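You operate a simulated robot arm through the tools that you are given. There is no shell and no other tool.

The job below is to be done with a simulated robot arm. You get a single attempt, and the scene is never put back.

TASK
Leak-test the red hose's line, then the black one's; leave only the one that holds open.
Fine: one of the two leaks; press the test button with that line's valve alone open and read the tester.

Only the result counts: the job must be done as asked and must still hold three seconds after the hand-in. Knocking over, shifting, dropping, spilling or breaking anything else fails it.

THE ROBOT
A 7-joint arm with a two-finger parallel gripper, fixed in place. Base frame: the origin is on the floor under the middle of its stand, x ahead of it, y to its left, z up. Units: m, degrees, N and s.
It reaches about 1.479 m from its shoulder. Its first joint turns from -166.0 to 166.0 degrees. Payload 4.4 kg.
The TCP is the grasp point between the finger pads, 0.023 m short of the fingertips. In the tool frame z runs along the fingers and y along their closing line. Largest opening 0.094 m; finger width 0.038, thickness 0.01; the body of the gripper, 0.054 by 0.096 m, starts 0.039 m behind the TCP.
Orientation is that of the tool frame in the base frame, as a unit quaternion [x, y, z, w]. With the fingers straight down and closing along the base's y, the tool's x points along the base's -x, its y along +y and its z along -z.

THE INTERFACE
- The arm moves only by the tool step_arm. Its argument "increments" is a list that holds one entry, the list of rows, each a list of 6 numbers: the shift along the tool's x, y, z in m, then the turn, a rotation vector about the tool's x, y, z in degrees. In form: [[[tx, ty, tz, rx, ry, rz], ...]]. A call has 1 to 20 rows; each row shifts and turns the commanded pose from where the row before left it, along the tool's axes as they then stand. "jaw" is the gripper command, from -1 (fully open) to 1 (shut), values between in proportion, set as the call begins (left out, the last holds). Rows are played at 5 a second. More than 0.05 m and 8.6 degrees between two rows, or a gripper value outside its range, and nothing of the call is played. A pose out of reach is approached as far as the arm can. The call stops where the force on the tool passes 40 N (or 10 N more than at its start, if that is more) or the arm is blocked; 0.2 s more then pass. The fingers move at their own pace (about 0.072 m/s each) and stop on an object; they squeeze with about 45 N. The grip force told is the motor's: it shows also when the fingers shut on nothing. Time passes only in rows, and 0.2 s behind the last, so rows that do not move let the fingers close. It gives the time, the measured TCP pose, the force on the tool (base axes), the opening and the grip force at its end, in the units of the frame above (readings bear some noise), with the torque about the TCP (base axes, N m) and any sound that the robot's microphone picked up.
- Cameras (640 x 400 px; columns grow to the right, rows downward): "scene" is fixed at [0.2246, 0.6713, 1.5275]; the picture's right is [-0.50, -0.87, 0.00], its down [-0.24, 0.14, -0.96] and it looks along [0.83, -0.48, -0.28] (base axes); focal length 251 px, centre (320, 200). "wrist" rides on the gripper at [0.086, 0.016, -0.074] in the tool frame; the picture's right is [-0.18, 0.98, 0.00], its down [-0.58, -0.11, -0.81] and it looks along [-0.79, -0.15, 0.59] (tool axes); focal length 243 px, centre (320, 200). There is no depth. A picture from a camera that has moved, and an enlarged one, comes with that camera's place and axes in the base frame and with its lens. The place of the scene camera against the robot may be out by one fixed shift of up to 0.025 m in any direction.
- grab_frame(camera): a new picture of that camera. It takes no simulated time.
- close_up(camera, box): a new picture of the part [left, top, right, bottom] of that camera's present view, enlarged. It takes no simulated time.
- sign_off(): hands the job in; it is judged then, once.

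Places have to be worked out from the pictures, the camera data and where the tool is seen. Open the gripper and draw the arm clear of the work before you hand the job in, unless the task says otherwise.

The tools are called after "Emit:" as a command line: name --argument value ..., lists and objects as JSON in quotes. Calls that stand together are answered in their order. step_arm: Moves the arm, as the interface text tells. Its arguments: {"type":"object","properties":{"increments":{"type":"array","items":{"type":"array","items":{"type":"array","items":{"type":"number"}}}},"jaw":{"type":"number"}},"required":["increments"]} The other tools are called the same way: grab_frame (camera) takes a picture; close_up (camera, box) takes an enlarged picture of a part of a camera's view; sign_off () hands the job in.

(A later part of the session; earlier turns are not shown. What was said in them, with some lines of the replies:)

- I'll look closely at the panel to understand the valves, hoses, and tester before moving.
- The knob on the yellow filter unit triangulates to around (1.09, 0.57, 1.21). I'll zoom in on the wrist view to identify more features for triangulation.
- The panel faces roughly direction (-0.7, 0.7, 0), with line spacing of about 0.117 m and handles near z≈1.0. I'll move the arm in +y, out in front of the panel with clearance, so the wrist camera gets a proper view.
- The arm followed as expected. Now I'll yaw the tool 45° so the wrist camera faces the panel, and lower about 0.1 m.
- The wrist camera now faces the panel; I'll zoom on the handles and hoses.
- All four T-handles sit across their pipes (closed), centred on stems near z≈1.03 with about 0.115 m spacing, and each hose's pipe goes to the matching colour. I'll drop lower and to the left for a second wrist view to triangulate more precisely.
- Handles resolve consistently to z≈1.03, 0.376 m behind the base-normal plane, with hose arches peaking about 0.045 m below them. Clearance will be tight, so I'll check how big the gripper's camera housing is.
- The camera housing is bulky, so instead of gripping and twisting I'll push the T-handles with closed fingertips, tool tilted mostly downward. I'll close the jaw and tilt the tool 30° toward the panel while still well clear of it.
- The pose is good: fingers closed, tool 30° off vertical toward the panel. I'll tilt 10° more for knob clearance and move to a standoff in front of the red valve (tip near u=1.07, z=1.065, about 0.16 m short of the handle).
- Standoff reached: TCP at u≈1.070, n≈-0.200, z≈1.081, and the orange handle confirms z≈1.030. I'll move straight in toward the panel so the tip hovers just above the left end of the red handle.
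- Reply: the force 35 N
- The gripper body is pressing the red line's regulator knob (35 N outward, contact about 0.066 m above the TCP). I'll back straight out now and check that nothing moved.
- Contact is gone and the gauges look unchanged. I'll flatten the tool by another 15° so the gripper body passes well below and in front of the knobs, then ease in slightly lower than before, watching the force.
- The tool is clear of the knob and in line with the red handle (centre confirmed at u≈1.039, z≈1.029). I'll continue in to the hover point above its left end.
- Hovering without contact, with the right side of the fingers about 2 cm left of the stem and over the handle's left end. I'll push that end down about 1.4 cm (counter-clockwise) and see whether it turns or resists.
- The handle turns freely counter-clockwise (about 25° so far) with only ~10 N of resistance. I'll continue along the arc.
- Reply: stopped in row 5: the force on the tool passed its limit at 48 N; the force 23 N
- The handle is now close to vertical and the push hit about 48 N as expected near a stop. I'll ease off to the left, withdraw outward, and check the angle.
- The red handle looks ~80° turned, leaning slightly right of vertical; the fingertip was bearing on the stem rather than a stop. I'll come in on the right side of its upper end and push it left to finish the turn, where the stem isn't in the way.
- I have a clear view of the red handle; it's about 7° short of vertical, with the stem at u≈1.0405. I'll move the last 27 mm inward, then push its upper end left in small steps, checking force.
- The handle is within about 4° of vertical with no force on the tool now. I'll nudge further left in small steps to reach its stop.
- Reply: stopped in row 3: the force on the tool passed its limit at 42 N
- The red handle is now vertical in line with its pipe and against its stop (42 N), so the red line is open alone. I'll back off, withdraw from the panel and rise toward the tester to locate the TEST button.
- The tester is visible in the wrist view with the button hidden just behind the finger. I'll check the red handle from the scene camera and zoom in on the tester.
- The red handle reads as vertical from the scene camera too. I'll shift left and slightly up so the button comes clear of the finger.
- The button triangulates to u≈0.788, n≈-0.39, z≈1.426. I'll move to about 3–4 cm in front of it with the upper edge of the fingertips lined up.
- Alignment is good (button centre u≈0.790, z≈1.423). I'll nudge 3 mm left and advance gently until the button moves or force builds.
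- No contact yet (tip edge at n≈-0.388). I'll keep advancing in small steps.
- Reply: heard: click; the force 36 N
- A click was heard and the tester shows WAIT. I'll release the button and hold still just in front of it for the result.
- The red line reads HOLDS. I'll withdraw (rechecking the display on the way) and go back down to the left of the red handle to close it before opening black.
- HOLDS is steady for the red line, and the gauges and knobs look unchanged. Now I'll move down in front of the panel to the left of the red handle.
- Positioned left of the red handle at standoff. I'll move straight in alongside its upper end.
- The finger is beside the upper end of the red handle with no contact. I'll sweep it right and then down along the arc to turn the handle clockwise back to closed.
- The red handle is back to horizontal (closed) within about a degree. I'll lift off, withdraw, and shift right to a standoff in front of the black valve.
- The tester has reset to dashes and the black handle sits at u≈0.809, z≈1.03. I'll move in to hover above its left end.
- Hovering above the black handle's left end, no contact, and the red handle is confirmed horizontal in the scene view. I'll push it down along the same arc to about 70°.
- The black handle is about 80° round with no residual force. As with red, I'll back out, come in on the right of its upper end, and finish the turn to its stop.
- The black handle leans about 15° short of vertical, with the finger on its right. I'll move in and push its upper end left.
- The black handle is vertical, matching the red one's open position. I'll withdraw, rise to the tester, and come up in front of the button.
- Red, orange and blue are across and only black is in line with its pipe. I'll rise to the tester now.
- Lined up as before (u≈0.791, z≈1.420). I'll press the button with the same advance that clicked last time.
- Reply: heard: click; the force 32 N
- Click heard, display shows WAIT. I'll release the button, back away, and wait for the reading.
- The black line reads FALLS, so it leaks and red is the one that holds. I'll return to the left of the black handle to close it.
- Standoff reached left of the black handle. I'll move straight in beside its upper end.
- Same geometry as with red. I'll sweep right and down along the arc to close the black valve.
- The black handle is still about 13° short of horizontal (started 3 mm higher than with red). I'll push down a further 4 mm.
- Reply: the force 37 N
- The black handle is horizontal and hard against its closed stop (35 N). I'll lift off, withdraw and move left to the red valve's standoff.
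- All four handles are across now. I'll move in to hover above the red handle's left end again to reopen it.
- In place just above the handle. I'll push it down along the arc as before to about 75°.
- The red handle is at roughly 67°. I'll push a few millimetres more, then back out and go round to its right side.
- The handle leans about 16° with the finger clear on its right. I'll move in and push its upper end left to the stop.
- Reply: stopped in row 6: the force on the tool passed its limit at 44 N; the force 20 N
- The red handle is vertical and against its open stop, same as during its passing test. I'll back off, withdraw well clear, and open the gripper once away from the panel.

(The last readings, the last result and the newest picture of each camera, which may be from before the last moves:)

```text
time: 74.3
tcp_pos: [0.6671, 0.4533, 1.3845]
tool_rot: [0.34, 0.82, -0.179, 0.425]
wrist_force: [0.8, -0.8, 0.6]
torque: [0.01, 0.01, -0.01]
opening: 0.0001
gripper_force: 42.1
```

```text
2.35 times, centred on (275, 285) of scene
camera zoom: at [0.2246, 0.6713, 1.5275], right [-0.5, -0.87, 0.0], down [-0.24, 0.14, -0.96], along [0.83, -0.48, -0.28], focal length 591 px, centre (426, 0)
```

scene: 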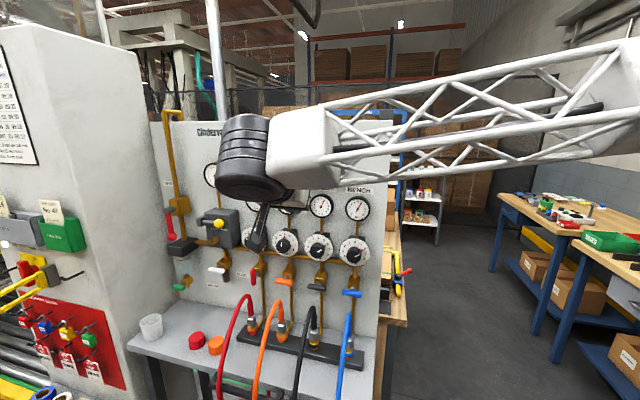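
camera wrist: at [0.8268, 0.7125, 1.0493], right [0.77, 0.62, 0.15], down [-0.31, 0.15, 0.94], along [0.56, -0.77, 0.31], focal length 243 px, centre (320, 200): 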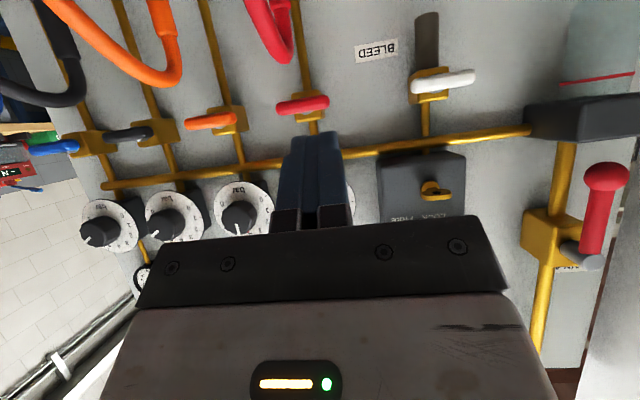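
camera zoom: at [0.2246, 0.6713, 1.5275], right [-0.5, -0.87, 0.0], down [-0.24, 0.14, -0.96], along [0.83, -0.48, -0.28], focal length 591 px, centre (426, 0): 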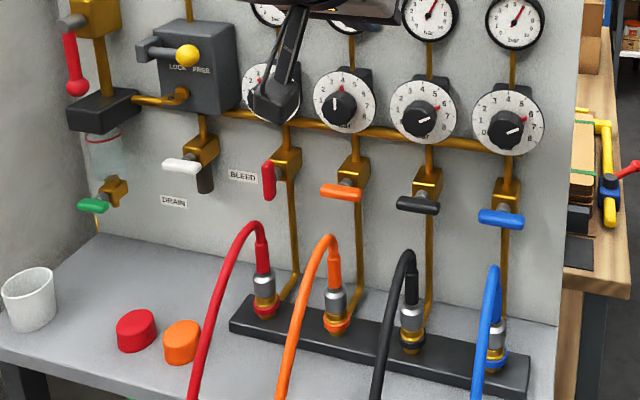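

Only red is in line with its pipe; orange, black and blue are across, and everything else is in place. I'll open the gripper and draw the arm further back, then do a final check.

Emit:
step_arm --increments '[[[0.023, 0, -0.0328, 0, 0, 0], [0.023, 0, -0.0328, 0, 0, 0], [0.023, -0.02, -0.0328, 0, 0, 0], [-0.0246, -0.03, -0.0172, 0, 0, 0], [-0.0246, -0.03, -0.0172, 0, 0, 0], [-0.0246, -0.03, -0.0172, 0, 0, 0], [-0.0246, -0.03, -0.0172, 0, 0, 0], [-0.0246, -0.03, -0.0172, 0, 0, 0], [0, 0, 0, 0, 0, 0]]]' --jaw -1

Emit:
grab_frame --camera "scene"

Emit:
close_up --camera "scene" --box '[150, 150, 400, 320]'

```text
time: 76.3
tcp_pos: [0.4612, 0.4267, 1.5299]
tool_rot: [0.34, 0.82, -0.178, 0.425]
wrist_force: [-0.4, -0.6, -0.3]
torque: [0.0, -0.01, 0.01]
opening: 0.0941
gripper_force: 0.1
```

```text
taken
```

scene: 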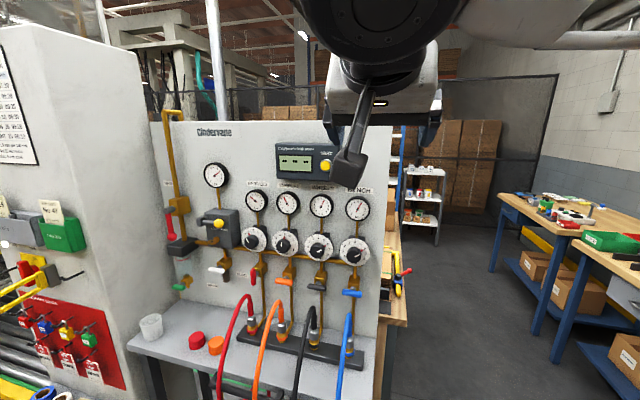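

```text
2.35 times, centred on (275, 235) of scene
camera zoom: at [0.2246, 0.6713, 1.5275], right [-0.5, -0.87, 0.0], down [-0.24, 0.14, -0.96], along [0.83, -0.48, -0.28], focal length 591 px, centre (426, 118)
```

zoom: 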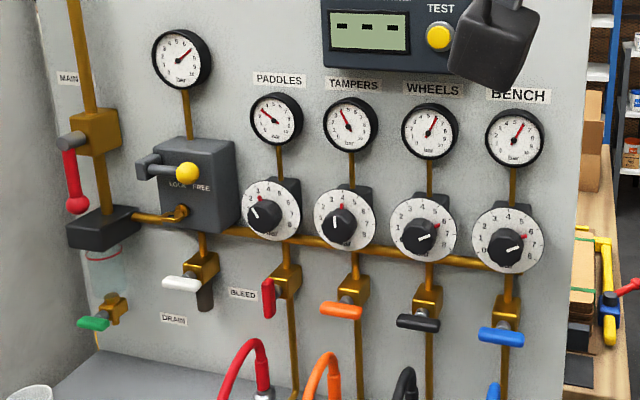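

Everything looks right; I'll do one last comparison of the PADDLES knob against the first pictures, since the gripper touched it earlier.

Emit:
close_up --camera "scene" --box '[220, 220, 400, 380]'

Emit:
close_up --camera "scene" --box '[150, 150, 280, 300]'

```text
2.50 times, centred on (310, 300) of scene
camera zoom: at [0.2246, 0.6713, 1.5275], right [-0.5, -0.87, 0.0], down [-0.24, 0.14, -0.96], along [0.83, -0.48, -0.28], focal length 628 px, centre (345, -50)
```

zoom: 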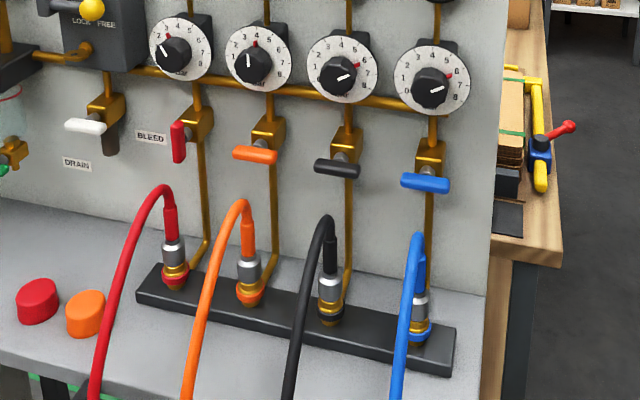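

```text
2.67 times, centred on (215, 225) of scene
camera zoom: at [0.2246, 0.6713, 1.5275], right [-0.5, -0.87, 0.0], down [-0.24, 0.14, -0.96], along [0.83, -0.48, -0.28], focal length 669 px, centre (600, 133)
```

zoom: 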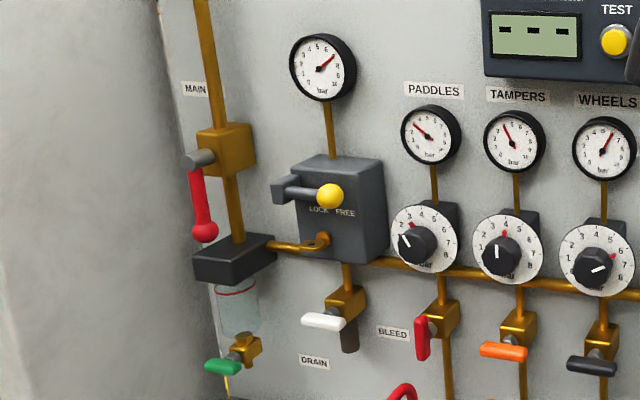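

The knob, gauges, hoses, caps and cup all match the opening pictures. Red tested HOLDS and is open; black tested FALLS and is closed, as are orange and blue. The gripper is open and clear, so I'm handing in.

Emit:
sign_off

```text
The job is handed in.
```

The red line holds and is now the only one left open. The black line leaks and is closed.

| Line | Tester reading | Valve at hand-in |
|---|---|---|
| Red | HOLDS | Open, turned to its stop |
| Black | FALLS | Closed, turned to its stop |
| Orange | not tested | Closed, not touched |
| Blue | not tested | Closed, not touched |

Each test was run with only that line's valve open. I heard the test button click both times and waited for the final reading.

On the first approach the gripper pressed against the red line's regulator knob (PADDLES) with about 35 N. I backed off straight away. The knob setting and gauge look the same as in the opening pictures.

I opened the gripper and drew the arm clear before handing in.
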